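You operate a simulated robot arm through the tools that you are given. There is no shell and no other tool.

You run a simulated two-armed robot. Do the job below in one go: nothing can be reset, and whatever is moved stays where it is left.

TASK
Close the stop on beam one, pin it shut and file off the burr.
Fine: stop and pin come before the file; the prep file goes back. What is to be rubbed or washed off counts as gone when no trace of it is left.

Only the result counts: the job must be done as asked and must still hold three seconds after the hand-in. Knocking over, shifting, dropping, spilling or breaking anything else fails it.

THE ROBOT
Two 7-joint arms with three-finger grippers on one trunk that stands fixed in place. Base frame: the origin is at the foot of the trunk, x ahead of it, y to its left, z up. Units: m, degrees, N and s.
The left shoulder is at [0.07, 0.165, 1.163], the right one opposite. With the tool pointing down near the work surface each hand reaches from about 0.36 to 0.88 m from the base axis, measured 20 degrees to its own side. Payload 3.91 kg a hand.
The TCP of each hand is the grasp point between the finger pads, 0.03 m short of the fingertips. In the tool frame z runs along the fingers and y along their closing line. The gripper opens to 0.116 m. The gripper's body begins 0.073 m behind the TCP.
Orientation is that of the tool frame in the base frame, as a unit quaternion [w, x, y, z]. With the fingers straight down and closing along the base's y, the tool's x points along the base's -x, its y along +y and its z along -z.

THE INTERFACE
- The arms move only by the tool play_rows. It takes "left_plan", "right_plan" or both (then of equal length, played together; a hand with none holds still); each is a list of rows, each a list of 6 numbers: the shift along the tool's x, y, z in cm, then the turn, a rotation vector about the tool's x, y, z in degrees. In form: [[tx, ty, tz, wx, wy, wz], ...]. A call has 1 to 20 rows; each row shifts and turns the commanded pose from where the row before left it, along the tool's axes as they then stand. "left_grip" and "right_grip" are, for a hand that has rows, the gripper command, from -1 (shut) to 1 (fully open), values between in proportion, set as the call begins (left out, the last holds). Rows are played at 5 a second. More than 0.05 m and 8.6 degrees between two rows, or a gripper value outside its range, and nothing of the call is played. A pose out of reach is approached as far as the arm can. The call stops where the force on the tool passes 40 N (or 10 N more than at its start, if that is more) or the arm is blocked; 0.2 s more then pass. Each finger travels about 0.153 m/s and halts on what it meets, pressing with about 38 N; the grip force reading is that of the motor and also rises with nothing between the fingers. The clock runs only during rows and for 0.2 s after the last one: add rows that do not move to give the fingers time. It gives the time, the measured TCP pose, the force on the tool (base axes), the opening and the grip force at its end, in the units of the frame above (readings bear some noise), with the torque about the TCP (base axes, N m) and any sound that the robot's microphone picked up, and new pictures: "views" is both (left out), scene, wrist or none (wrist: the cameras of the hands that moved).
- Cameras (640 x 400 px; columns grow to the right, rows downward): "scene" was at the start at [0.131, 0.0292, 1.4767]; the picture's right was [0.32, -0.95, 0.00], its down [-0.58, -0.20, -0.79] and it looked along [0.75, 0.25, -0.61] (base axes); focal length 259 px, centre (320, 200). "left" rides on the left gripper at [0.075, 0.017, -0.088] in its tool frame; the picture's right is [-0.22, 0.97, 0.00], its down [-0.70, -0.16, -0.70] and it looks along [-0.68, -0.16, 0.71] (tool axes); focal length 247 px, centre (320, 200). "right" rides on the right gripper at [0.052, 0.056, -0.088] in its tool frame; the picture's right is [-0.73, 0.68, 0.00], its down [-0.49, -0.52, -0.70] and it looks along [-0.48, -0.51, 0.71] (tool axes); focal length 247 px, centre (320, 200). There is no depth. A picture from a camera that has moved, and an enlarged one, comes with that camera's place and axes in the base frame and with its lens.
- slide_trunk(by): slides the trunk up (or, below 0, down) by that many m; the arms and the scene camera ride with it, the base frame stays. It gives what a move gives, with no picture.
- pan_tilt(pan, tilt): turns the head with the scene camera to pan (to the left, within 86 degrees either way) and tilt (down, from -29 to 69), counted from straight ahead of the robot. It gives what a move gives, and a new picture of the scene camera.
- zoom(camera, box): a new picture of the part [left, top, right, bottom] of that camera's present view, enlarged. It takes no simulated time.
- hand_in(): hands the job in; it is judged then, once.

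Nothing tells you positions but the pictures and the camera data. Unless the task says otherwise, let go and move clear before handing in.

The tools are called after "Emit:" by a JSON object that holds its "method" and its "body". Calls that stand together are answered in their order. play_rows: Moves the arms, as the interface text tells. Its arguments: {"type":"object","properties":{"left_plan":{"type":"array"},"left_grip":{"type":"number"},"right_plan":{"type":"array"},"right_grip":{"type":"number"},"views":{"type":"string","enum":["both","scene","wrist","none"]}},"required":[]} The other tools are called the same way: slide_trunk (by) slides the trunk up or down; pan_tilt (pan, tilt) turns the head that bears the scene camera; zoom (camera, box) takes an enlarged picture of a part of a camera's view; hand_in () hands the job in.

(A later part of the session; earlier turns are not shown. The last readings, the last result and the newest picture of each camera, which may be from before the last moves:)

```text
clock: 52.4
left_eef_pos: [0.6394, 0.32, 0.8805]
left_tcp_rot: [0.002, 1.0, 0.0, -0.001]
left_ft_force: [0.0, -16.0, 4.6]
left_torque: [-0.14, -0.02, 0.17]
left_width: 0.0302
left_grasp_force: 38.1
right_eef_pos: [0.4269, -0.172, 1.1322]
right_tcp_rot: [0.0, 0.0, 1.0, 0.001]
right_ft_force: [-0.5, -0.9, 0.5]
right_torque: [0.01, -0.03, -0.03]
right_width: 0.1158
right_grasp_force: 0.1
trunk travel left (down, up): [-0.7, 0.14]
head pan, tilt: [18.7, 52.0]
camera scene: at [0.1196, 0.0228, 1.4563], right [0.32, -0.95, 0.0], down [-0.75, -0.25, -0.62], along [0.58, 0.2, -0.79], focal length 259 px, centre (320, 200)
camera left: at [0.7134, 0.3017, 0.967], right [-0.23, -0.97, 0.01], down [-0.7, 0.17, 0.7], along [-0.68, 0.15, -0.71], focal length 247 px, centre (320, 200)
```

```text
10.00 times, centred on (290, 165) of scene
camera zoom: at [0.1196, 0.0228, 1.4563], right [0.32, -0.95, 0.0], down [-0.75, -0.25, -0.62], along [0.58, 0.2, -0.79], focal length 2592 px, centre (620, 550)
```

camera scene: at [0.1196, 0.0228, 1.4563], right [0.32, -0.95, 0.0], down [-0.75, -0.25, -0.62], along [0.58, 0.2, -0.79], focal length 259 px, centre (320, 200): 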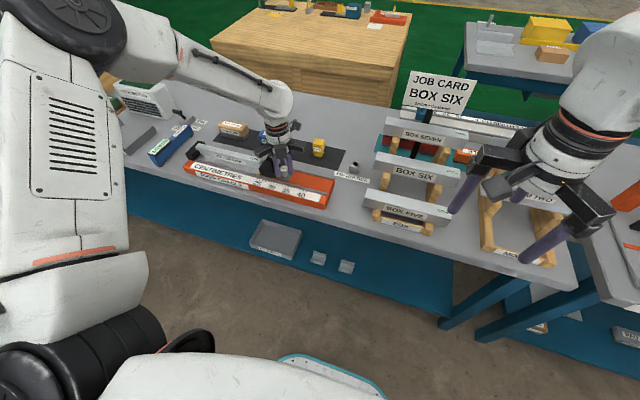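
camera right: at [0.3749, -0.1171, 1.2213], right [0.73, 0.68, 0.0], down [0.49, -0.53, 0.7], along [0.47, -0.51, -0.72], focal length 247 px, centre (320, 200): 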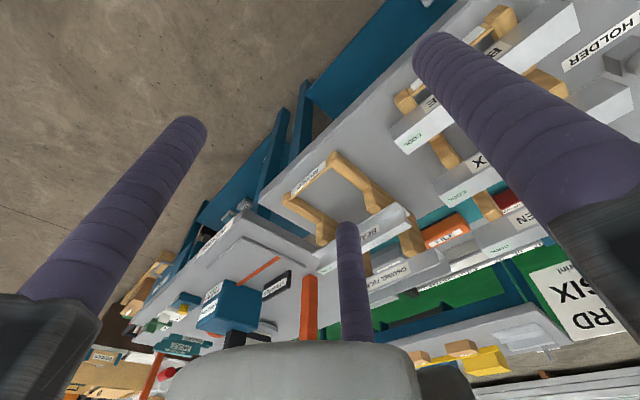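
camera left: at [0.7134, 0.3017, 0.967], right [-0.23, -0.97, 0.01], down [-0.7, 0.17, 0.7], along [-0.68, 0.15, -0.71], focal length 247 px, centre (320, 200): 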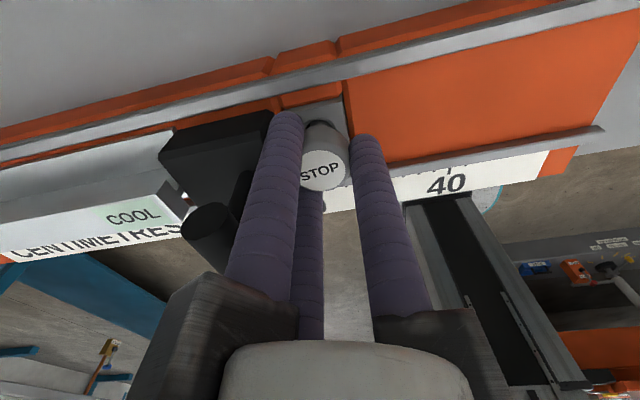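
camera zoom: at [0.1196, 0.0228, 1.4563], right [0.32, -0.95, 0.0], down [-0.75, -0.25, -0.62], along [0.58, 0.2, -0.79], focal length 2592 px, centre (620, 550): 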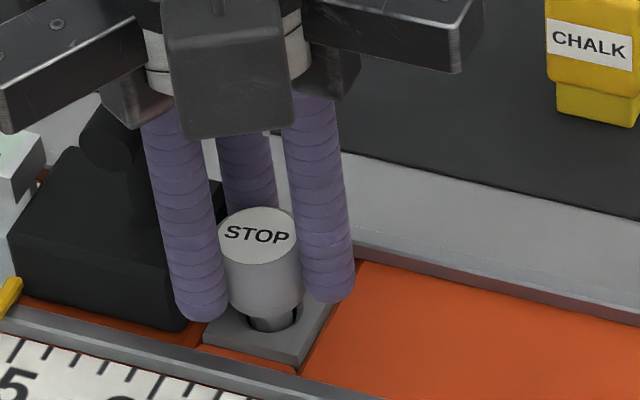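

The shaft is more than 1 cm into the hole. I ease another 1 mm away from the block and keep going down.

Emit:
{"method": "play_rows", "body": {"left_plan": [[0, 0.1, 0, 0, 0, 0], [0, 0, 0.3, 0, 0, 0], [0, 0, 0.3, 0, 0, 0], [0, 0, 0.3, 0, 0, 0], [0, 0, 0, 0, 0, 0]]}}

Emit:
{"method": "zoom", "body": {"camera": "left", "box": [260, 60, 380, 160]}}

Emit:
{"method": "zoom", "body": {"camera": "scene", "box": [260, 145, 320, 185]}}

```text
clock: 53.6
left_eef_pos: [0.6397, 0.3194, 0.8693]
left_tcp_rot: [0.003, 1.0, 0.0, 0.0]
left_ft_force: [-0.5, -7.7, 4.6]
left_torque: [0.03, 0.1, 0.07]
left_width: 0.0297
left_grasp_force: 37.8
right_eef_pos: [0.428, -0.1704, 1.1317]
right_tcp_rot: [0.0, 0.0, 1.0, 0.001]
right_ft_force: [-0.1, -0.1, 0.0]
right_torque: [0.03, 0.0, 0.01]
right_width: 0.1162
right_grasp_force: 0.1
trunk travel left (down, up): [-0.7, 0.14]
head pan, tilt: [18.7, 52.0]
camera scene: at [0.1198, 0.0242, 1.4563], right [0.32, -0.95, 0.0], down [-0.75, -0.25, -0.62], along [0.58, 0.2, -0.79], focal length 259 px, centre (320, 200)
camera left: at [0.7138, 0.3016, 0.9567], right [-0.23, -0.97, 0.01], down [-0.69, 0.17, 0.7], along [-0.68, 0.15, -0.71], focal length 247 px, centre (320, 200)
```

scene: 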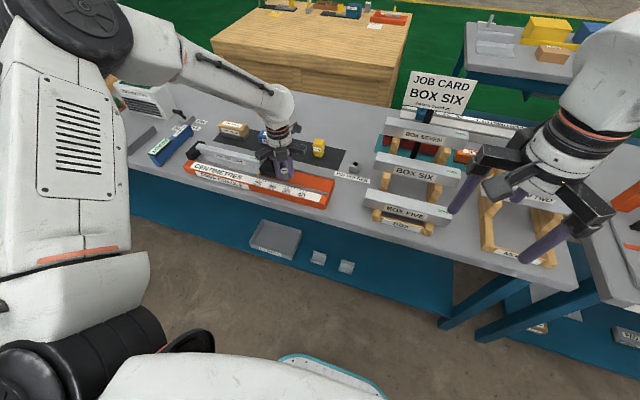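
left: 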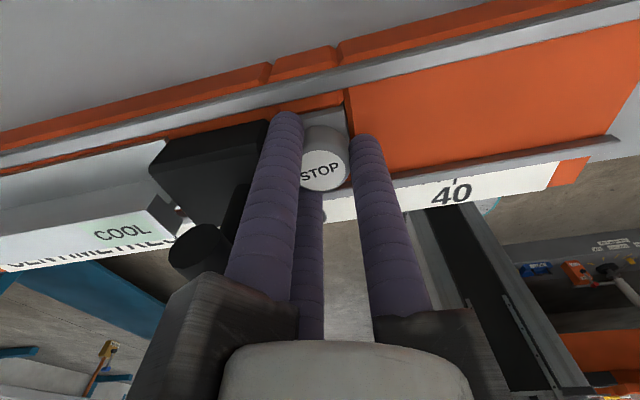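

```text
4.00 times, centred on (320, 110) of left
camera zoom: at [0.7138, 0.3016, 0.9567], right [-0.23, -0.97, 0.01], down [-0.69, 0.17, 0.7], along [-0.68, 0.15, -0.71], focal length 988 px, centre (320, 560)
```

zoom: 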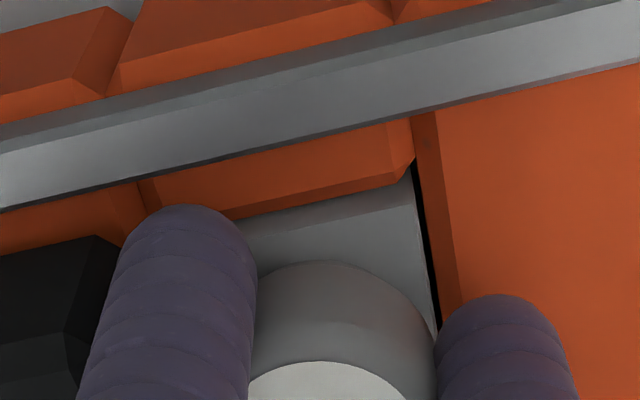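

```text
10.00 times, centred on (290, 165) of scene
camera zoom: at [0.1198, 0.0242, 1.4563], right [0.32, -0.95, 0.0], down [-0.75, -0.25, -0.62], along [0.58, 0.2, -0.79], focal length 2592 px, centre (620, 550)
```

zoom: 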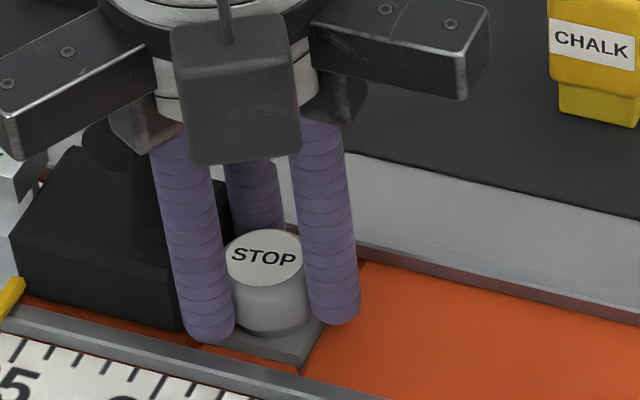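

The knob is practically on the plate. I press down a little more to confirm it's seated.

Emit:
{"method": "play_rows", "body": {"left_plan": [[0, 0, 0.2, 0, 0, 0], [0, 0, 0.2, 0, 0, 0], [0, 0, 0, 0, 0, 0]], "views": "wrist"}}

Emit:
{"method": "zoom", "body": {"camera": "scene", "box": [260, 145, 320, 185]}}

```text
clock: 54.4
left_eef_pos: [0.6396, 0.318, 0.8689]
left_tcp_rot: [0.002, 1.0, -0.001, 0.002]
left_ft_force: [3.0, 0.0, 23.9]
left_torque: [0.19, 0.01, -0.15]
left_width: 0.03
left_grasp_force: 37.9
right_eef_pos: [0.4256, -0.1718, 1.1333]
right_tcp_rot: [0.001, 0.0, 1.0, 0.001]
right_ft_force: [-0.2, -0.2, 0.1]
right_torque: [-0.03, -0.03, 0.03]
right_width: 0.116
right_grasp_force: 0.1
trunk travel left (down, up): [-0.7, 0.14]
head pan, tilt: [18.7, 52.0]
camera left: at [0.7134, 0.3015, 0.9558], right [-0.23, -0.97, 0.01], down [-0.7, 0.17, 0.7], along [-0.68, 0.15, -0.72], focal length 247 px, centre (320, 200)
```

left: 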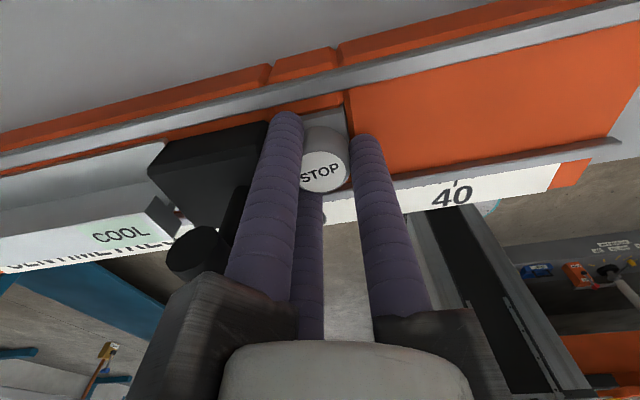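

```text
10.00 times, centred on (290, 165) of scene
camera zoom: at [0.1179, 0.024, 1.4567], right [0.32, -0.95, 0.0], down [-0.75, -0.25, -0.62], along [0.58, 0.2, -0.79], focal length 2592 px, centre (620, 550)
```

zoom: 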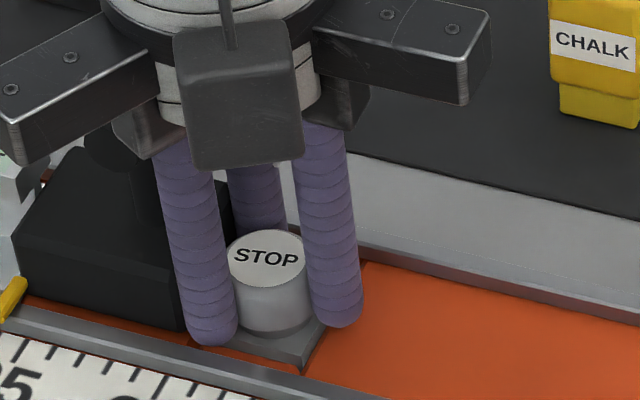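

It's seated: 24 N down with no further travel. I relieve the load, open the fingers only a few millimetres, and lift straight up.

Emit:
{"method": "play_rows", "body": {"left_plan": [[0, 0, -0.3, 0, 0, 0], [0, 0, 0, 0, 0, 0]], "views": "none"}}

Emit:
{"method": "play_rows", "body": {"left_plan": [[0, 0.1, 0, 0, 0, 0], [0, 0, 0, 0, 0, 0], [0, 0, 0, 0, 0, 0]], "left_grip": -0.36}}

Emit:
{"method": "zoom", "body": {"camera": "scene", "box": [260, 145, 320, 185]}}

```text
clock: 55.0
left_eef_pos: [0.6392, 0.3195, 0.8685]
left_tcp_rot: [0.004, 1.0, -0.001, 0.0]
left_ft_force: [4.5, -2.4, 10.5]
left_torque: [0.05, -0.34, 0.0]
left_width: 0.03
left_grasp_force: 38.2
right_eef_pos: [0.4284, -0.1707, 1.1317]
right_tcp_rot: [0.0, 0.0, 1.0, 0.001]
right_ft_force: [0.6, 0.2, 0.1]
right_torque: [0.01, -0.04, 0.01]
right_width: 0.1159
right_grasp_force: 0.0
trunk travel left (down, up): [-0.7, 0.14]
head pan, tilt: [18.7, 52.0]
```

```text
clock: 55.8
left_eef_pos: [0.6399, 0.3178, 0.8683]
left_tcp_rot: [0.003, 1.0, -0.001, -0.002]
left_ft_force: [5.8, -4.9, 1.0]
left_torque: [-0.01, -0.12, 0.02]
left_width: 0.0334
left_grasp_force: 0.0
right_eef_pos: [0.4274, -0.1707, 1.1313]
right_tcp_rot: [-0.002, 0.0, 1.0, 0.0]
right_ft_force: [-0.4, -0.2, -0.1]
right_torque: [-0.02, 0.0, 0.02]
right_width: 0.1161
right_grasp_force: 0.0
trunk travel left (down, up): [-0.7, 0.14]
head pan, tilt: [18.7, 52.0]
camera scene: at [0.1209, 0.0245, 1.4561], right [0.32, -0.95, 0.0], down [-0.75, -0.25, -0.62], along [0.58, 0.2, -0.79], focal length 259 px, centre (320, 200)
camera left: at [0.7142, 0.3009, 0.9547], right [-0.23, -0.97, 0.01], down [-0.69, 0.17, 0.7], along [-0.68, 0.15, -0.71], focal length 247 px, centre (320, 200)
```

scene: 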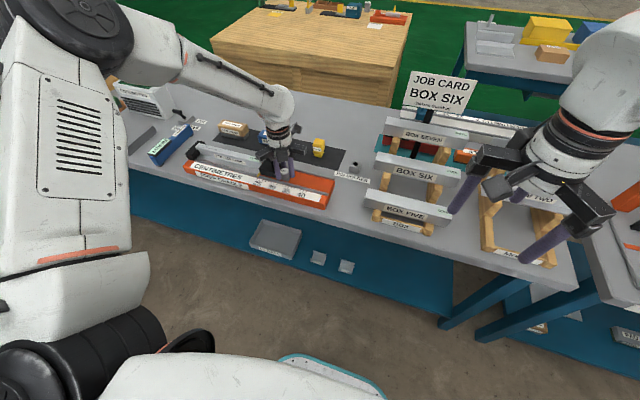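
left: 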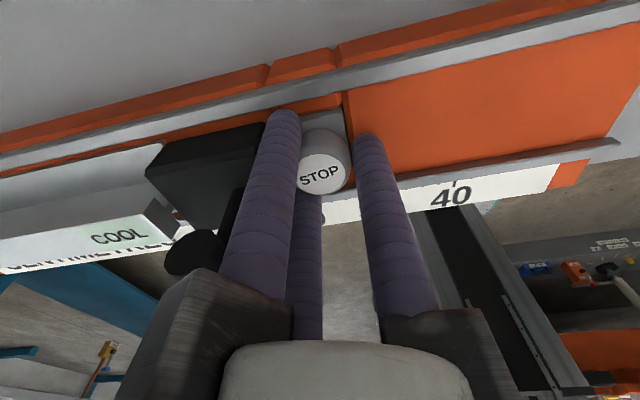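

```text
10.00 times, centred on (290, 165) of scene
camera zoom: at [0.1209, 0.0245, 1.4561], right [0.32, -0.95, 0.0], down [-0.75, -0.25, -0.62], along [0.58, 0.2, -0.79], focal length 2592 px, centre (620, 550)
```

zoom: 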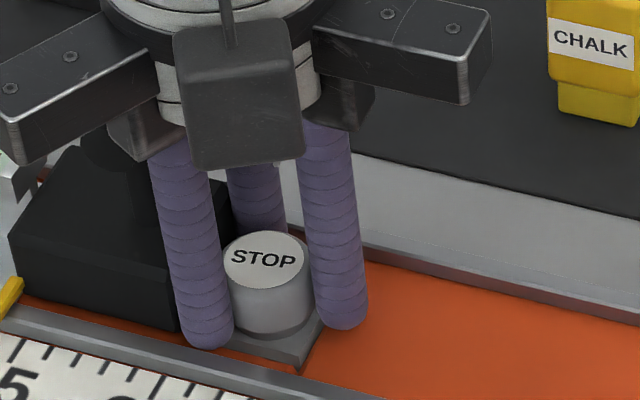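

The grip is loosened. I lift straight up and watch that the pin stays.

Emit:
{"method": "play_rows", "body": {"left_plan": [[0, 0, -0.7, 0, 0, 0], [0, 0, -0.8, 0, 0, 0], [0, 0, 0, 0, 0, 0]], "views": "none"}}

Emit:
{"method": "zoom", "body": {"camera": "scene", "box": [260, 145, 320, 185]}}

Emit:
{"method": "zoom", "body": {"camera": "left", "box": [250, 80, 410, 200]}}

```text
clock: 56.6
left_eef_pos: [0.6391, 0.3168, 0.8836]
left_tcp_rot: [0.004, 1.0, 0.0, -0.002]
left_ft_force: [-3.3, -11.6, -2.5]
left_torque: [-0.29, 0.1, 0.33]
left_width: 0.0351
left_grasp_force: 0.1
right_eef_pos: [0.4276, -0.171, 1.1325]
right_tcp_rot: [0.0, 0.0, 1.0, 0.001]
right_ft_force: [0.2, 0.0, -0.7]
right_torque: [0.0, 0.03, -0.02]
right_width: 0.1159
right_grasp_force: 0.0
trunk travel left (down, up): [-0.7, 0.14]
head pan, tilt: [18.7, 52.0]
```

```text
10.00 times, centred on (290, 165) of scene
camera zoom: at [0.1202, 0.0237, 1.4563], right [0.32, -0.95, 0.0], down [-0.75, -0.25, -0.62], along [0.58, 0.2, -0.79], focal length 2592 px, centre (620, 550)
```

zoom: 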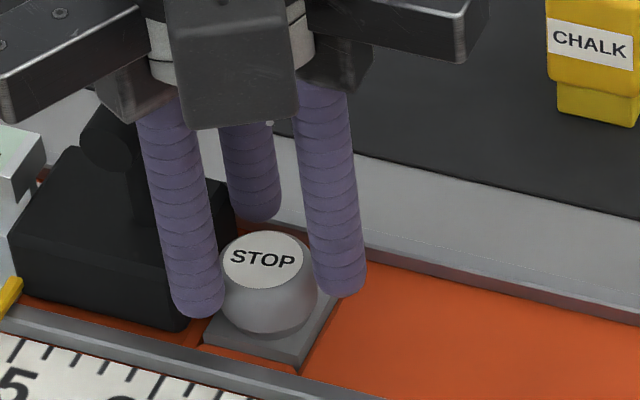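

```text
3.33 times, centred on (330, 140) of left
camera zoom: at [0.7137, 0.3006, 0.9707], right [-0.23, -0.97, 0.01], down [-0.69, 0.17, 0.7], along [-0.68, 0.15, -0.71], focal length 823 px, centre (287, 400)
```

zoom: 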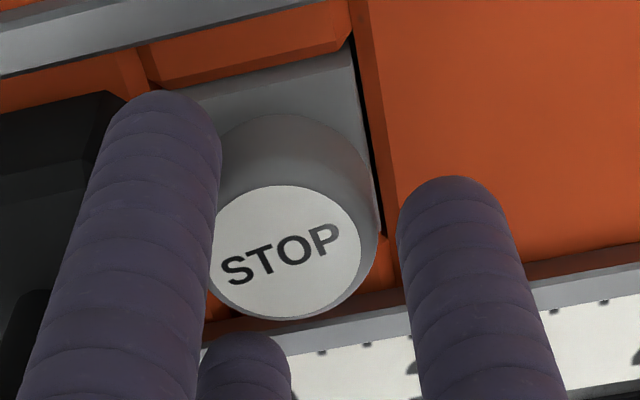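

The pin stays seated on the plate while the fingers come away. I lift fully clear and inspect.

Emit:
{"method": "play_rows", "body": {"left_plan": [[0, 0, -1, 0, 0, 0], [0, 0.3, -3, 0, 0, 0], [0, 0.5, -4, 0, 0, 0], [0, 1, -4, 0, 0, 0], [0, 0, 0, 0, 0, 0]]}}

Emit:
{"method": "zoom", "body": {"camera": "scene", "box": [250, 140, 320, 190]}}

Emit:
{"method": "zoom", "body": {"camera": "left", "box": [200, 20, 380, 130]}}

```text
clock: 57.8
left_eef_pos: [0.6412, 0.304, 1.0026]
left_tcp_rot: [0.004, 1.0, -0.001, -0.002]
left_ft_force: [0.0, 0.0, 0.2]
left_torque: [-0.01, -0.01, 0.01]
left_width: 0.0372
left_grasp_force: 0.1
right_eef_pos: [0.4289, -0.1699, 1.1317]
right_tcp_rot: [-0.001, 0.0, 1.0, 0.0]
right_ft_force: [-0.3, -0.1, 0.9]
right_torque: [0.0, 0.01, -0.01]
right_width: 0.1159
right_grasp_force: 0.0
trunk travel left (down, up): [-0.7, 0.14]
head pan, tilt: [18.7, 52.0]
camera scene: at [0.1209, 0.026, 1.4561], right [0.32, -0.95, 0.0], down [-0.75, -0.25, -0.61], along [0.58, 0.2, -0.79], focal length 259 px, centre (320, 200)
camera left: at [0.7156, 0.2863, 1.0904], right [-0.23, -0.97, 0.01], down [-0.69, 0.17, 0.7], along [-0.68, 0.15, -0.71], focal length 247 px, centre (320, 200)
```

scene: 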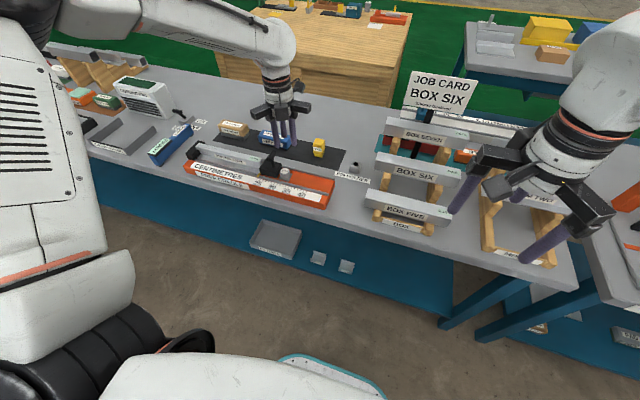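
left: 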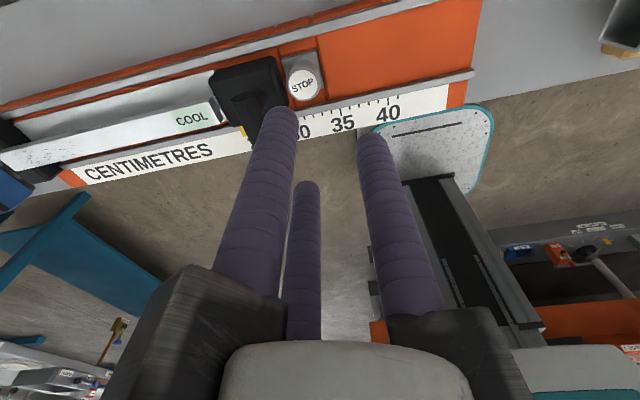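

```text
8.00 times, centred on (285, 165) of scene
camera zoom: at [0.1209, 0.026, 1.4561], right [0.32, -0.95, 0.0], down [-0.75, -0.25, -0.61], along [0.58, 0.2, -0.79], focal length 2074 px, centre (600, 480)
```

zoom: 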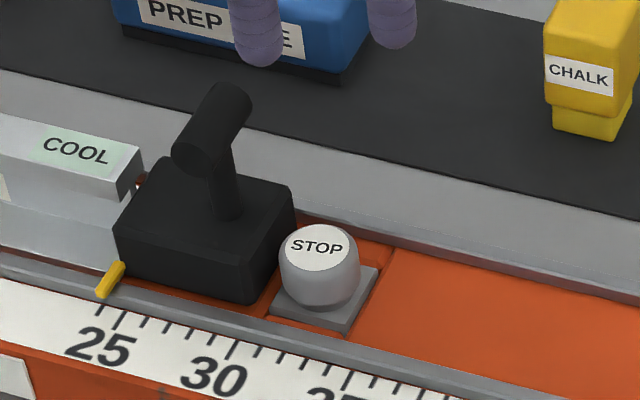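

```text
3.56 times, centred on (290, 75) of left
camera zoom: at [0.7156, 0.2863, 1.0904], right [-0.23, -0.97, 0.01], down [-0.69, 0.17, 0.7], along [-0.68, 0.15, -0.71], focal length 878 px, centre (427, 644)
```

zoom: 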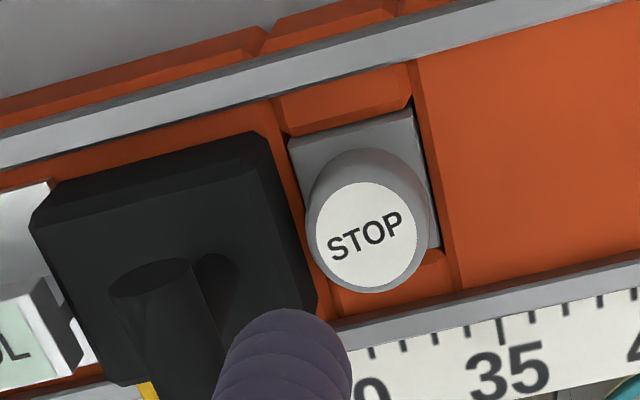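

The pin stands upright and seated behind the closed stop. Next is the file, so I turn the hand back 90° so its three fingers can straddle the file across x, then look at where the file lies.

Emit:
{"method": "play_rows", "body": {"left_plan": [[0, 0, -2, 0, 0, -7.5], [0, 0, 0, 0, 0, -7.5], [0, 0, 0, 0, 0, -7.5], [0, 0, 0, 0, 0, -7.5], [0, 0, 0, 0, 0, -7.5], [0, 0, 0, 0, 0, -7.5], [0, 0, 0, 0, 0, -7.5], [0, 0, 0, 0, 0, -7.5], [0, 0, 0, 0, 0, -7.5], [0, 0, 0, 0, 0, -7.5], [0, 0, 0, 0, 0, -7.5], [0, 0, 0, 0, 0, -7.5], [3, 2, 0, 0, 0, 0], [3, 2, 0, 0, 0, 0], [3, 2, 0, 0, 0, 0], [3, 2, 0, 0, 0, 0], [0, 0, 0, 0, 0, 0]], "left_grip": 0.3}}

Emit:
{"method": "zoom", "body": {"camera": "scene", "box": [200, 100, 360, 200]}}

```text
clock: 61.4
left_eef_pos: [0.7206, 0.423, 1.024]
left_tcp_rot: [0.001, 0.708, 0.706, -0.003]
left_ft_force: [-0.3, 0.5, 0.6]
left_torque: [-0.01, -0.01, 0.0]
left_width: 0.0755
left_grasp_force: 0.1
right_eef_pos: [0.4268, -0.17, 1.1327]
right_tcp_rot: [0.0, 0.0, 1.0, 0.001]
right_ft_force: [-0.1, -0.4, -0.6]
right_torque: [0.0, -0.03, 0.04]
right_width: 0.1158
right_grasp_force: 0.2
trunk travel left (down, up): [-0.7, 0.14]
head pan, tilt: [18.7, 52.0]
camera scene: at [0.1193, 0.0245, 1.4563], right [0.32, -0.95, 0.0], down [-0.75, -0.25, -0.62], along [0.58, 0.2, -0.79], focal length 259 px, centre (320, 200)
camera left: at [0.7378, 0.4961, 1.1108], right [0.97, -0.23, 0.0], down [-0.16, -0.69, 0.7], along [-0.16, -0.69, -0.71], focal length 247 px, centre (320, 200)
```

scene: 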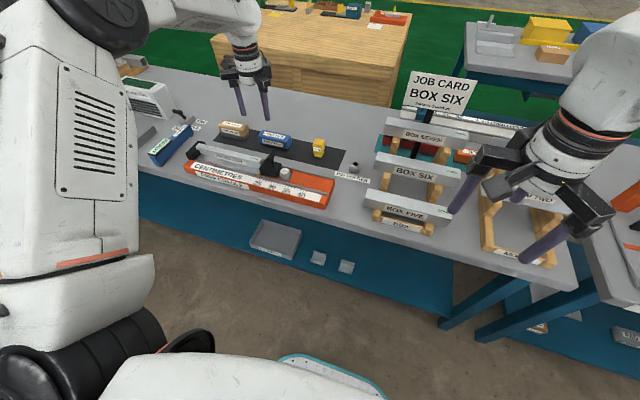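
left: 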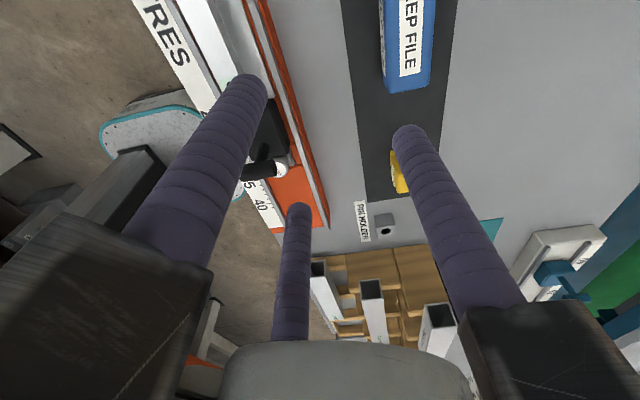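

```text
4.00 times, centred on (280, 150) of scene
camera zoom: at [0.1193, 0.0245, 1.4563], right [0.32, -0.95, 0.0], down [-0.75, -0.25, -0.62], along [0.58, 0.2, -0.79], focal length 1037 px, centre (480, 400)
```

zoom: 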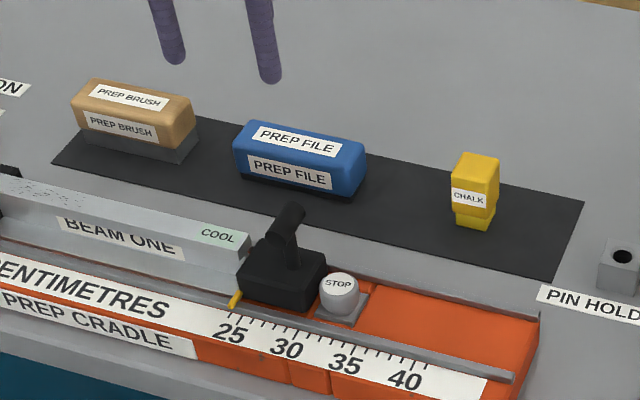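

The file stands on the mat behind the cradle. I zoom in to get its corners.

Emit:
{"method": "zoom", "body": {"camera": "scene", "box": [245, 115, 305, 160]}}

Emit:
{"method": "zoom", "body": {"camera": "left", "box": [320, 0, 480, 110]}}

```text
8.89 times, centred on (275, 138) of scene
camera zoom: at [0.1193, 0.0245, 1.4563], right [0.32, -0.95, 0.0], down [-0.75, -0.25, -0.62], along [0.58, 0.2, -0.79], focal length 2304 px, centre (720, 756)
```

zoom: 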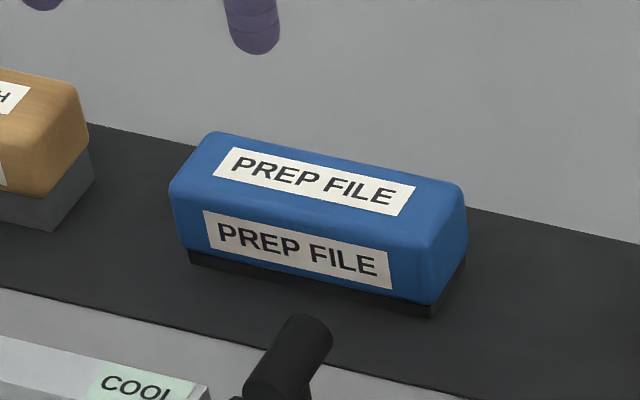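

```text
3.64 times, centred on (400, 55) of left
camera zoom: at [0.7378, 0.4961, 1.1108], right [0.97, -0.23, 0.0], down [-0.16, -0.69, 0.7], along [-0.16, -0.69, -0.71], focal length 898 px, centre (29, 727)
```

zoom: 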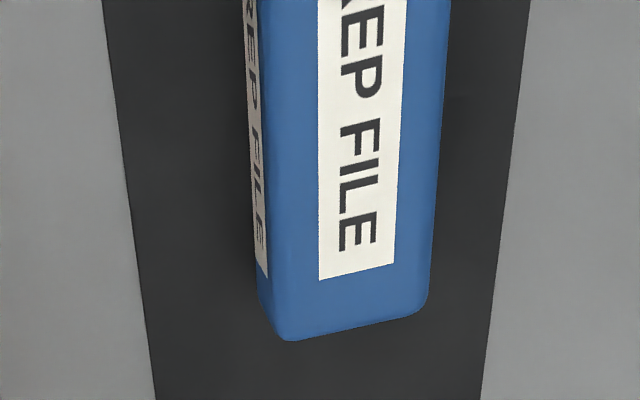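

File: x 0.788–0.827, y 0.376–0.494, top z about 0.842, standing on the bench at about 0.80. I move over its middle with a wider opening and check the arm still reaches with the hand vertical.

Emit:
{"method": "play_rows", "body": {"left_plan": [[0.6, 3.8, 0, 0, 0, 0], [0.6, 3.8, 0, 0, 0, 0], [0, 0, 3, 0, 0, 0], [0, 0, 3, 0, 0, 0], [0, 0, 3, 0, 0, 0], [0, 0, 0, 0, 0, 0]], "left_grip": 0.6}}

Emit:
{"method": "zoom", "body": {"camera": "scene", "box": [225, 90, 325, 170]}}

```text
clock: 62.8
left_eef_pos: [0.7935, 0.4329, 0.932]
left_tcp_rot: [0.002, 0.707, 0.707, -0.004]
left_ft_force: [-0.1, -0.3, -0.8]
left_torque: [0.02, 0.01, 0.01]
left_width: 0.0929
left_grasp_force: 0.0
right_eef_pos: [0.4277, -0.1689, 1.1333]
right_tcp_rot: [0.0, 0.0, 1.0, 0.0]
right_ft_force: [0.2, 0.6, -0.1]
right_torque: [-0.02, -0.01, -0.03]
right_width: 0.116
right_grasp_force: 0.1
trunk travel left (down, up): [-0.7, 0.14]
head pan, tilt: [18.7, 52.0]
camera scene: at [0.1191, 0.0253, 1.4564], right [0.32, -0.95, 0.0], down [-0.75, -0.25, -0.62], along [0.58, 0.2, -0.79], focal length 259 px, centre (320, 200)
camera left: at [0.8112, 0.5082, 1.0192], right [0.97, -0.23, 0.0], down [-0.16, -0.69, 0.7], along [-0.16, -0.69, -0.71], focal length 247 px, centre (320, 200)
```

scene: 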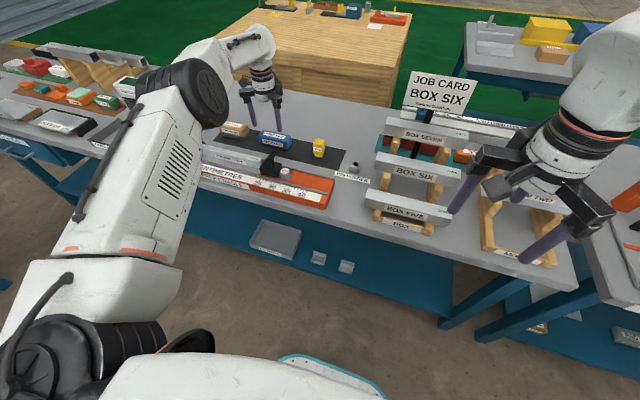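
left: 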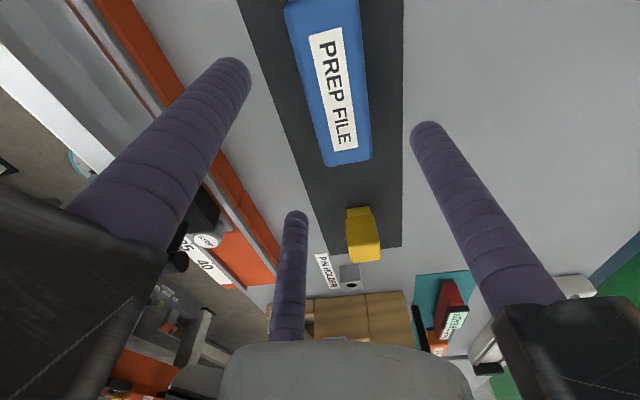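

```text
5.00 times, centred on (275, 130) of scene
camera zoom: at [0.1191, 0.0253, 1.4564], right [0.32, -0.95, 0.0], down [-0.75, -0.25, -0.62], along [0.58, 0.2, -0.79], focal length 1296 px, centre (545, 550)
```

zoom: 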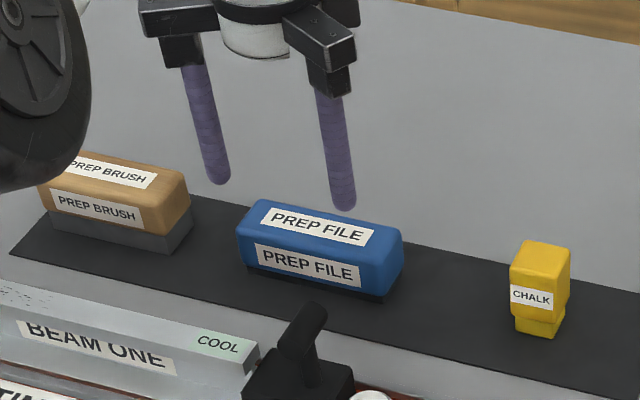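

The hand reaches and the file lies between the fingers, with the pair on the near side and the single one on the far side. I go down to the sides of the file.

Emit:
{"method": "play_rows", "body": {"left_plan": [[0.2, 0.2, 3, 0, 0, 0], [0, 0, 3, 0, 0, 0], [0, 0, 3, 0, 0, 0], [0, 0, 0, 0, 0, 0]]}}

Emit:
{"method": "zoom", "body": {"camera": "scene", "box": [225, 90, 325, 170]}}

```text
clock: 63.8
left_eef_pos: [0.7955, 0.434, 0.8391]
left_tcp_rot: [0.002, 0.707, 0.707, -0.003]
left_ft_force: [0.3, 0.2, -0.3]
left_torque: [-0.02, 0.01, -0.03]
left_width: 0.093
left_grasp_force: 0.0
right_eef_pos: [0.4282, -0.1681, 1.1327]
right_tcp_rot: [0.0, -0.001, 1.0, 0.0]
right_ft_force: [-1.0, -0.7, -0.2]
right_torque: [0.04, 0.0, 0.0]
right_width: 0.116
right_grasp_force: 0.1
trunk travel left (down, up): [-0.7, 0.14]
head pan, tilt: [18.7, 52.0]
camera scene: at [0.1198, 0.0253, 1.4563], right [0.32, -0.95, 0.0], down [-0.75, -0.25, -0.62], along [0.58, 0.2, -0.79], focal length 259 px, centre (320, 200)
camera left: at [0.812, 0.5092, 0.9264], right [0.97, -0.23, 0.0], down [-0.16, -0.69, 0.71], along [-0.16, -0.69, -0.71], focal length 247 px, centre (320, 200)
```

scene: 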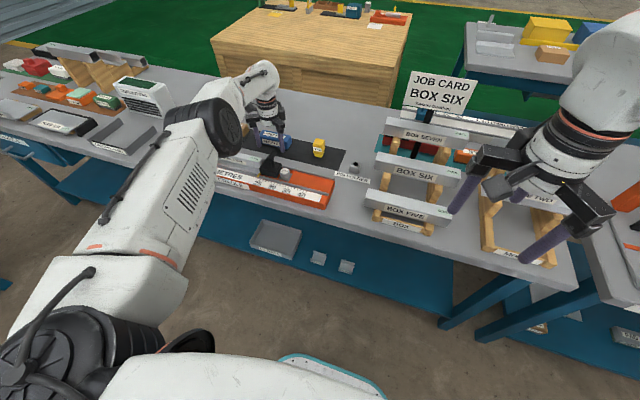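
left: 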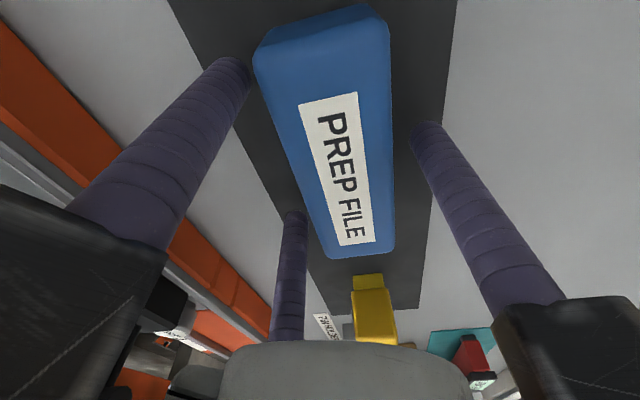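

```text
5.00 times, centred on (275, 130) of scene
camera zoom: at [0.1198, 0.0253, 1.4563], right [0.32, -0.95, 0.0], down [-0.75, -0.25, -0.62], along [0.58, 0.2, -0.79], focal length 1296 px, centre (545, 550)
```

zoom: 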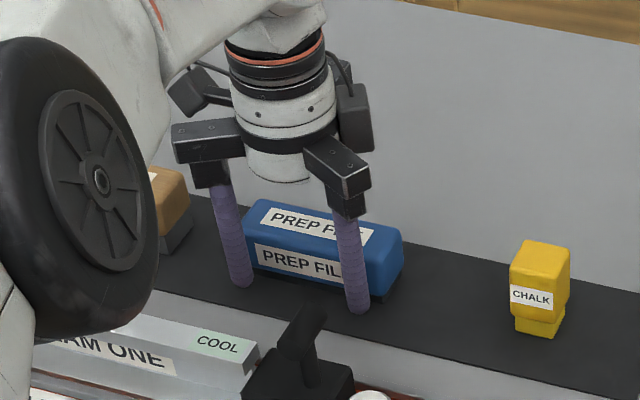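

All three fingers stand beside the file with clearance. I close.

Emit:
{"method": "play_rows", "body": {"left_plan": [[0, 0, 0, 0, 0, 0], [0, 0, 0, 0, 0, 0], [0, 0, 0, 0, 0, 0], [0, 0, 0, 0, 0, 0], [0, 0, 0, 0, 0, 0]], "left_grip": -1}}

Emit:
{"method": "zoom", "body": {"camera": "scene", "box": [225, 90, 325, 170]}}

```text
clock: 65.0
left_eef_pos: [0.7951, 0.4353, 0.8407]
left_tcp_rot: [0.002, 0.707, 0.707, -0.003]
left_ft_force: [3.2, -0.3, 2.4]
left_torque: [-0.09, -0.11, -0.1]
left_width: 0.0635
left_grasp_force: 38.3
right_eef_pos: [0.4275, -0.169, 1.1329]
right_tcp_rot: [0.0, 0.0, 1.0, 0.0]
right_ft_force: [0.0, -0.2, 0.9]
right_torque: [-0.04, 0.02, -0.03]
right_width: 0.1161
right_grasp_force: 0.0
trunk travel left (down, up): [-0.7, 0.14]
head pan, tilt: [18.7, 52.0]
camera scene: at [0.1202, 0.0252, 1.4562], right [0.32, -0.95, 0.0], down [-0.75, -0.25, -0.62], along [0.58, 0.2, -0.79], focal length 259 px, centre (320, 200)
camera left: at [0.8124, 0.5089, 0.9265], right [0.97, -0.23, 0.0], down [-0.16, -0.69, 0.71], along [-0.16, -0.69, -0.71], focal length 247 px, centre (320, 200)
```

scene: 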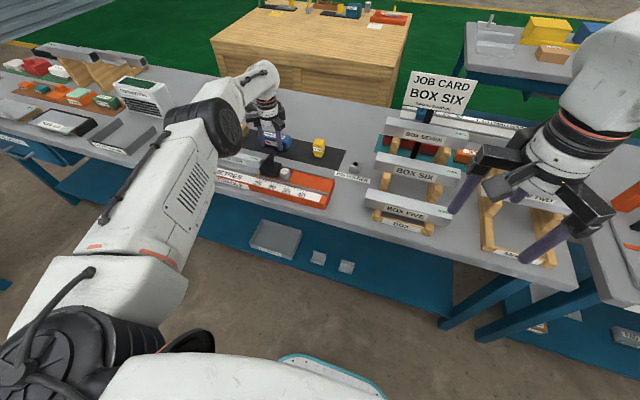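
left: 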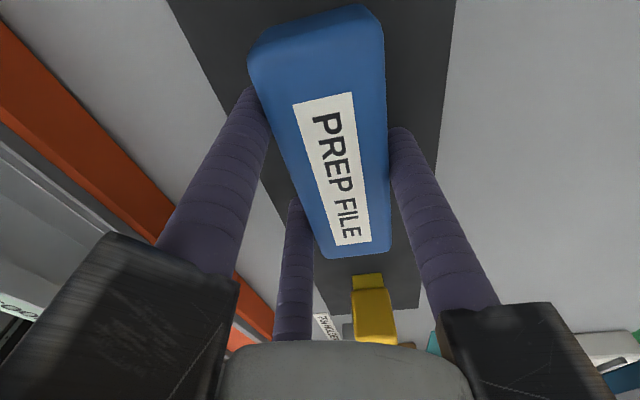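

```text
5.00 times, centred on (275, 130) of scene
camera zoom: at [0.1202, 0.0252, 1.4562], right [0.32, -0.95, 0.0], down [-0.75, -0.25, -0.62], along [0.58, 0.2, -0.79], focal length 1296 px, centre (545, 550)
```

zoom: 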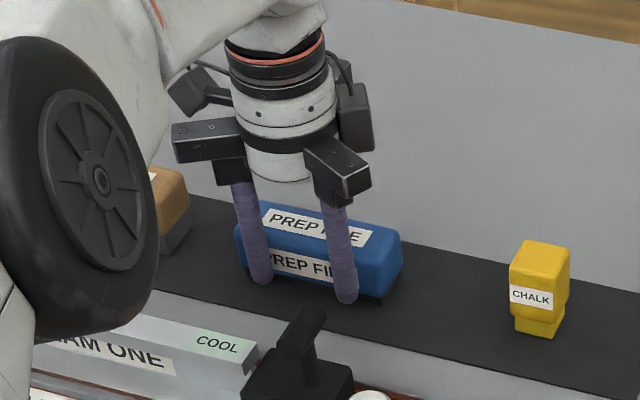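

The file is gripped at TCP (0.795, 0.435, 0.841), which I note for putting it back. I lift it and look at the beam for the burr.

Emit:
{"method": "play_rows", "body": {"left_plan": [[0, 0, -2, 0, 0, 0], [0, 0, -4, 0, 0, 0], [0, 0, -4, 0, 0, 0], [0, 0, -4, 0, 0, 0], [0, 0, -2, 0, 0, 0], [0, 0, 0, 0, 0, 0]]}}

Emit:
{"method": "zoom", "body": {"camera": "scene", "box": [170, 110, 310, 210]}}

Emit:
{"method": "zoom", "body": {"camera": "scene", "box": [225, 80, 325, 170]}}

```text
clock: 66.4
left_eef_pos: [0.7978, 0.4363, 0.9989]
left_tcp_rot: [0.001, 0.708, 0.706, -0.003]
left_ft_force: [0.9, 0.1, -3.4]
left_torque: [-0.05, 0.02, 0.0]
left_width: 0.0633
left_grasp_force: 37.8
right_eef_pos: [0.4296, -0.1698, 1.1329]
right_tcp_rot: [-0.001, -0.001, 1.0, -0.001]
right_ft_force: [0.6, -0.4, 1.0]
right_torque: [0.0, 0.02, -0.03]
right_width: 0.1159
right_grasp_force: 0.0
trunk travel left (down, up): [-0.7, 0.14]
head pan, tilt: [18.7, 52.0]
camera scene: at [0.1212, 0.026, 1.4561], right [0.32, -0.95, 0.0], down [-0.75, -0.25, -0.61], along [0.58, 0.2, -0.79], focal length 259 px, centre (320, 200)
camera left: at [0.8152, 0.5107, 1.0855], right [0.97, -0.23, 0.0], down [-0.16, -0.69, 0.71], along [-0.16, -0.69, -0.71], focal length 247 px, centre (320, 200)
```

scene: 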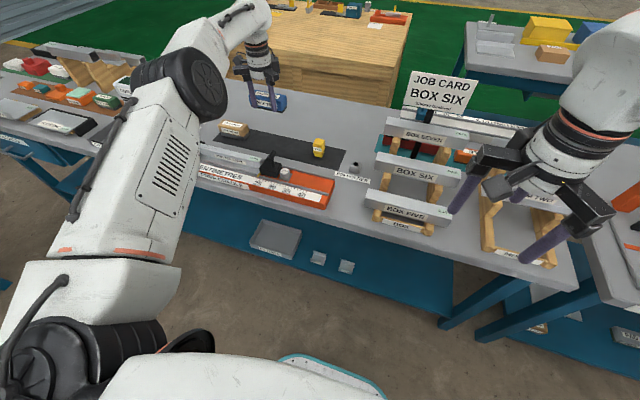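
left: 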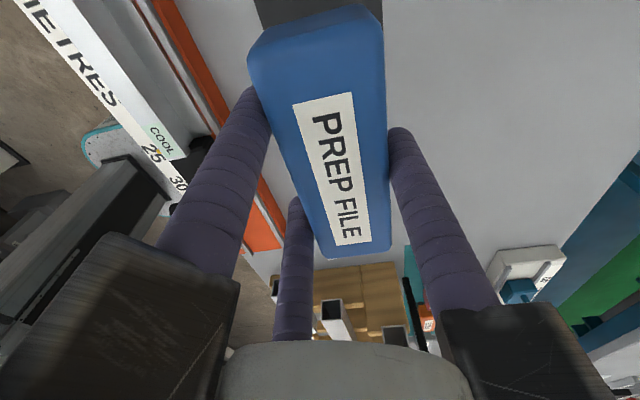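

```text
4.00 times, centred on (240, 160) of scene
camera zoom: at [0.1212, 0.026, 1.4561], right [0.32, -0.95, 0.0], down [-0.75, -0.25, -0.61], along [0.58, 0.2, -0.79], focal length 1037 px, centre (640, 360)
```

zoom: 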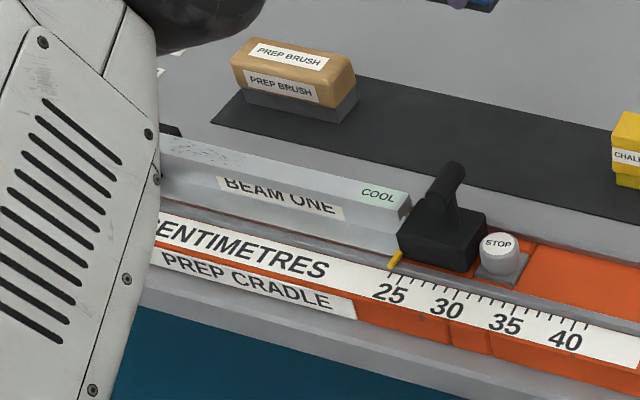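

```text
4.44 times, centred on (275, 125) of scene
camera zoom: at [0.1212, 0.026, 1.4561], right [0.32, -0.95, 0.0], down [-0.75, -0.25, -0.61], along [0.58, 0.2, -0.79], focal length 1152 px, centre (520, 533)
```

zoom: 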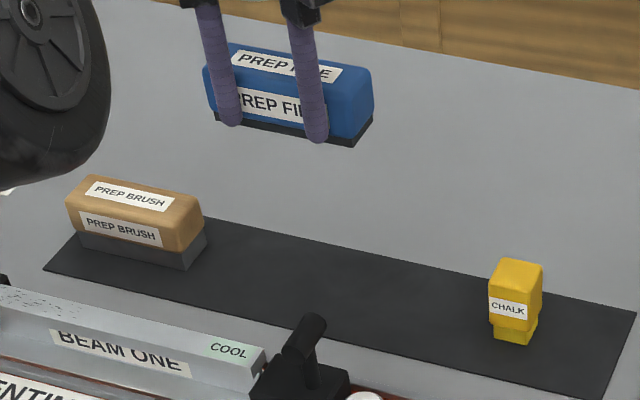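

I've worked out the beam's top face: x about 0.633–0.660, z about 0.866, with the burr over y of about 0.545–0.638 now that the beam has shifted. The fixed end block is slightly lower. I bring the file above it.

Emit:
{"method": "play_rows", "body": {"left_plan": [[3.08, -3.26, 0, 0, 0, 0], [3.08, -3.26, 0, 0, 0, 0], [3.08, -3.26, 0, 0, 0, 0], [3.08, -3.26, 0, 0, 0, 0], [3.08, -3.26, 0, 0, 0, 0], [0, 0, 2, 0, 0, 0], [0, 0, 2, 0, 0, 0], [0, 0, 0, 0, 0, 0], [0, 0, 0, 0, 0, 0]]}}

Emit:
{"method": "zoom", "body": {"camera": "scene", "box": [170, 80, 310, 200]}}

```text
clock: 68.4
left_eef_pos: [0.6365, 0.5895, 0.9606]
left_tcp_rot: [0.003, 0.708, 0.707, -0.003]
left_ft_force: [0.3, 0.1, -4.0]
left_torque: [0.02, 0.03, 0.01]
left_width: 0.0634
left_grasp_force: 37.6
right_eef_pos: [0.4284, -0.1693, 1.1317]
right_tcp_rot: [0.0, 0.0, 1.0, -0.001]
right_ft_force: [-0.3, -0.4, 0.3]
right_torque: [0.01, 0.02, 0.0]
right_width: 0.116
right_grasp_force: 0.1
trunk travel left (down, up): [-0.7, 0.14]
head pan, tilt: [18.7, 52.0]
camera scene: at [0.1211, 0.0257, 1.4561], right [0.32, -0.95, 0.0], down [-0.75, -0.25, -0.61], along [0.58, 0.2, -0.79], focal length 259 px, centre (320, 200)
camera left: at [0.6531, 0.665, 1.0472], right [0.97, -0.23, 0.0], down [-0.16, -0.69, 0.71], along [-0.16, -0.69, -0.71], focal length 247 px, centre (320, 200)
```

scene: 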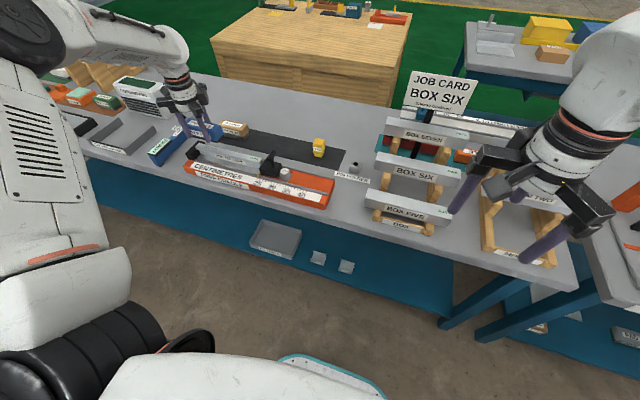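
left: 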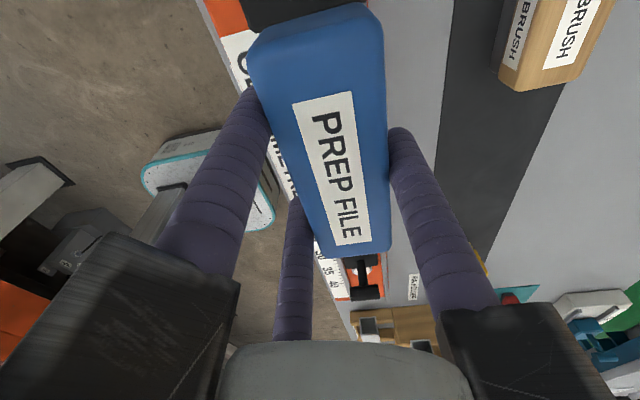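

```text
3.33 times, centred on (240, 140) of scene
camera zoom: at [0.1211, 0.0257, 1.4561], right [0.32, -0.95, 0.0], down [-0.75, -0.25, -0.61], along [0.58, 0.2, -0.79], focal length 864 px, centre (587, 400)
```

zoom: 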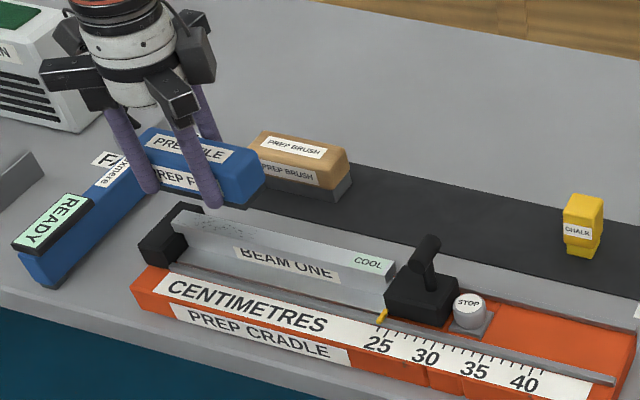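

The file is lined up over the burr end of the beam. I lower in steps until I feel contact.

Emit:
{"method": "play_rows", "body": {"left_plan": [[0, 0, 2, 0, 0, 0], [0, 0, 1.6, 0, 0, 0], [0, 0, 0.5, 0, 0, 0], [0, 0, 0.3, 0, 0, 0], [0, 0, 0, 0, 0, 0]]}}

Emit:
{"method": "zoom", "body": {"camera": "scene", "box": [170, 100, 270, 200]}}

```text
clock: 69.6
left_eef_pos: [0.6361, 0.5893, 0.9165]
left_tcp_rot: [0.002, 0.708, 0.706, -0.004]
left_ft_force: [0.4, 0.8, -1.4]
left_torque: [-0.11, 0.0, 0.04]
left_width: 0.0635
left_grasp_force: 38.1
right_eef_pos: [0.4284, -0.1686, 1.1332]
right_tcp_rot: [-0.002, 0.001, 1.0, 0.0]
right_ft_force: [0.3, -0.3, 0.0]
right_torque: [-0.02, 0.0, -0.01]
right_width: 0.1159
right_grasp_force: 0.0
trunk travel left (down, up): [-0.7, 0.14]
head pan, tilt: [18.7, 52.0]
camera scene: at [0.1204, 0.0257, 1.4562], right [0.32, -0.95, 0.0], down [-0.75, -0.25, -0.62], along [0.58, 0.2, -0.79], focal length 259 px, centre (320, 200)
camera left: at [0.6521, 0.6637, 1.0033], right [0.97, -0.23, 0.0], down [-0.16, -0.69, 0.71], along [-0.16, -0.69, -0.71], focal length 247 px, centre (320, 200)
```

scene: 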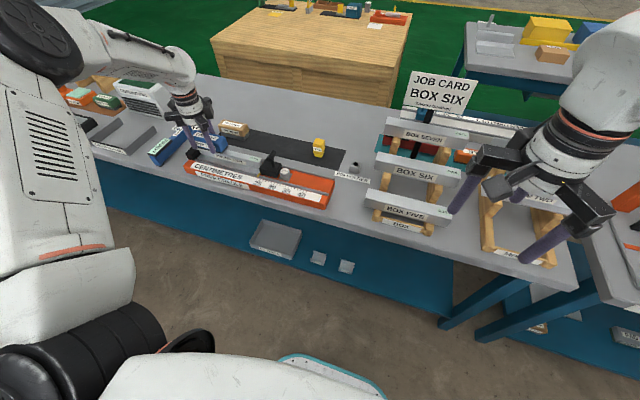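
left: 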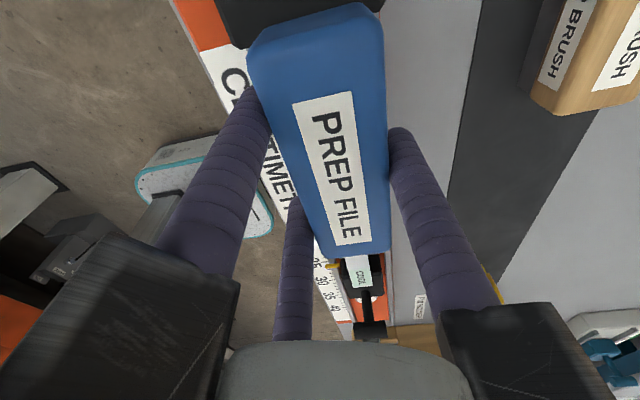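

```text
4.00 times, centred on (220, 150) of scene
camera zoom: at [0.1204, 0.0257, 1.4562], right [0.32, -0.95, 0.0], down [-0.75, -0.25, -0.62], along [0.58, 0.2, -0.79], focal length 1037 px, centre (720, 400)
```

zoom: 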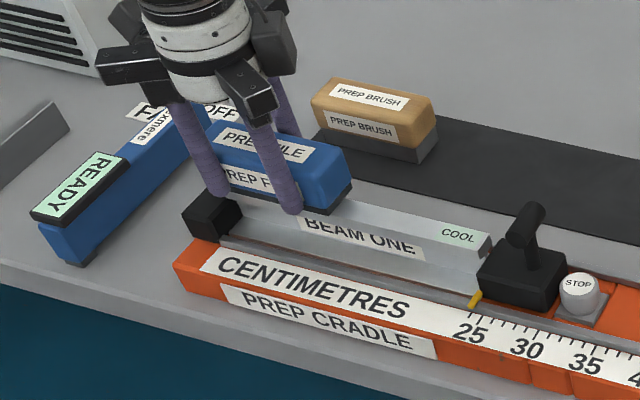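

First contact is showing at TCP z of about 0.9165. I press slightly more and read the force before stroking.

Emit:
{"method": "play_rows", "body": {"left_plan": [[0, 0, 0.2, 0, 0, 0], [0, 0, 0.1, 0, 0, 0], [0, 0, 0, 0, 0, 0]], "views": "none"}}

Emit:
{"method": "zoom", "body": {"camera": "scene", "box": [180, 120, 260, 180]}}

```text
clock: 70.4
left_eef_pos: [0.6348, 0.5897, 0.917]
left_tcp_rot: [0.003, 0.708, 0.706, -0.002]
left_ft_force: [-0.7, 5.0, 16.6]
left_torque: [-0.94, 0.02, 0.02]
left_width: 0.0634
left_grasp_force: 38.3
right_eef_pos: [0.4256, -0.1696, 1.134]
right_tcp_rot: [0.0, 0.0, 1.0, 0.001]
right_ft_force: [0.2, -1.4, 0.3]
right_torque: [0.03, 0.01, -0.01]
right_width: 0.1159
right_grasp_force: 0.0
trunk travel left (down, up): [-0.7, 0.14]
head pan, tilt: [18.7, 52.0]
```

```text
6.67 times, centred on (220, 150) of scene
camera zoom: at [0.1181, 0.0248, 1.4566], right [0.32, -0.95, 0.0], down [-0.75, -0.25, -0.62], along [0.58, 0.2, -0.79], focal length 1728 px, centre (987, 533)
```

zoom: 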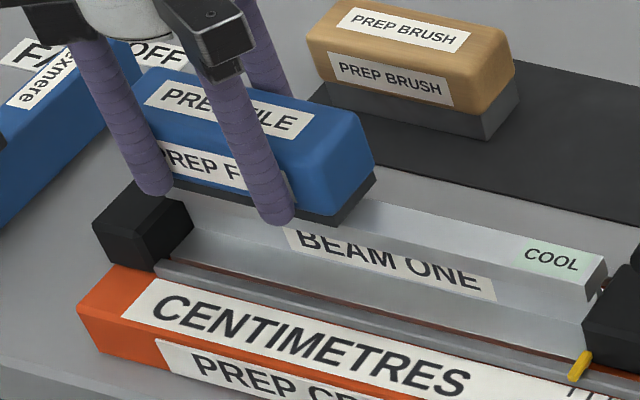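

The contact torque says the file bears mainly on its −y end. I tilt the hand about 0.6° to bring the other end down and read again.

Emit:
{"method": "play_rows", "body": {"left_plan": [[0, 0, -0.1, 0, -0.6, 0], [0, 0, 0, 0, 0, 0], [0, 0, 0, 0, 0, 0]], "views": "none"}}

```text
clock: 71.2
left_eef_pos: [0.6348, 0.5871, 0.9186]
left_tcp_rot: [0.004, 0.708, 0.706, -0.005]
left_ft_force: [1.6, 8.7, 19.5]
left_torque: [1.48, -0.19, -0.06]
left_width: 0.0633
left_grasp_force: 38.2
right_eef_pos: [0.4257, -0.1695, 1.1333]
right_tcp_rot: [0.001, -0.001, 1.0, 0.001]
right_ft_force: [-0.3, 0.1, 0.0]
right_torque: [0.0, -0.01, -0.04]
right_width: 0.1161
right_grasp_force: 0.1
trunk travel left (down, up): [-0.7, 0.14]
head pan, tilt: [18.7, 52.0]
```

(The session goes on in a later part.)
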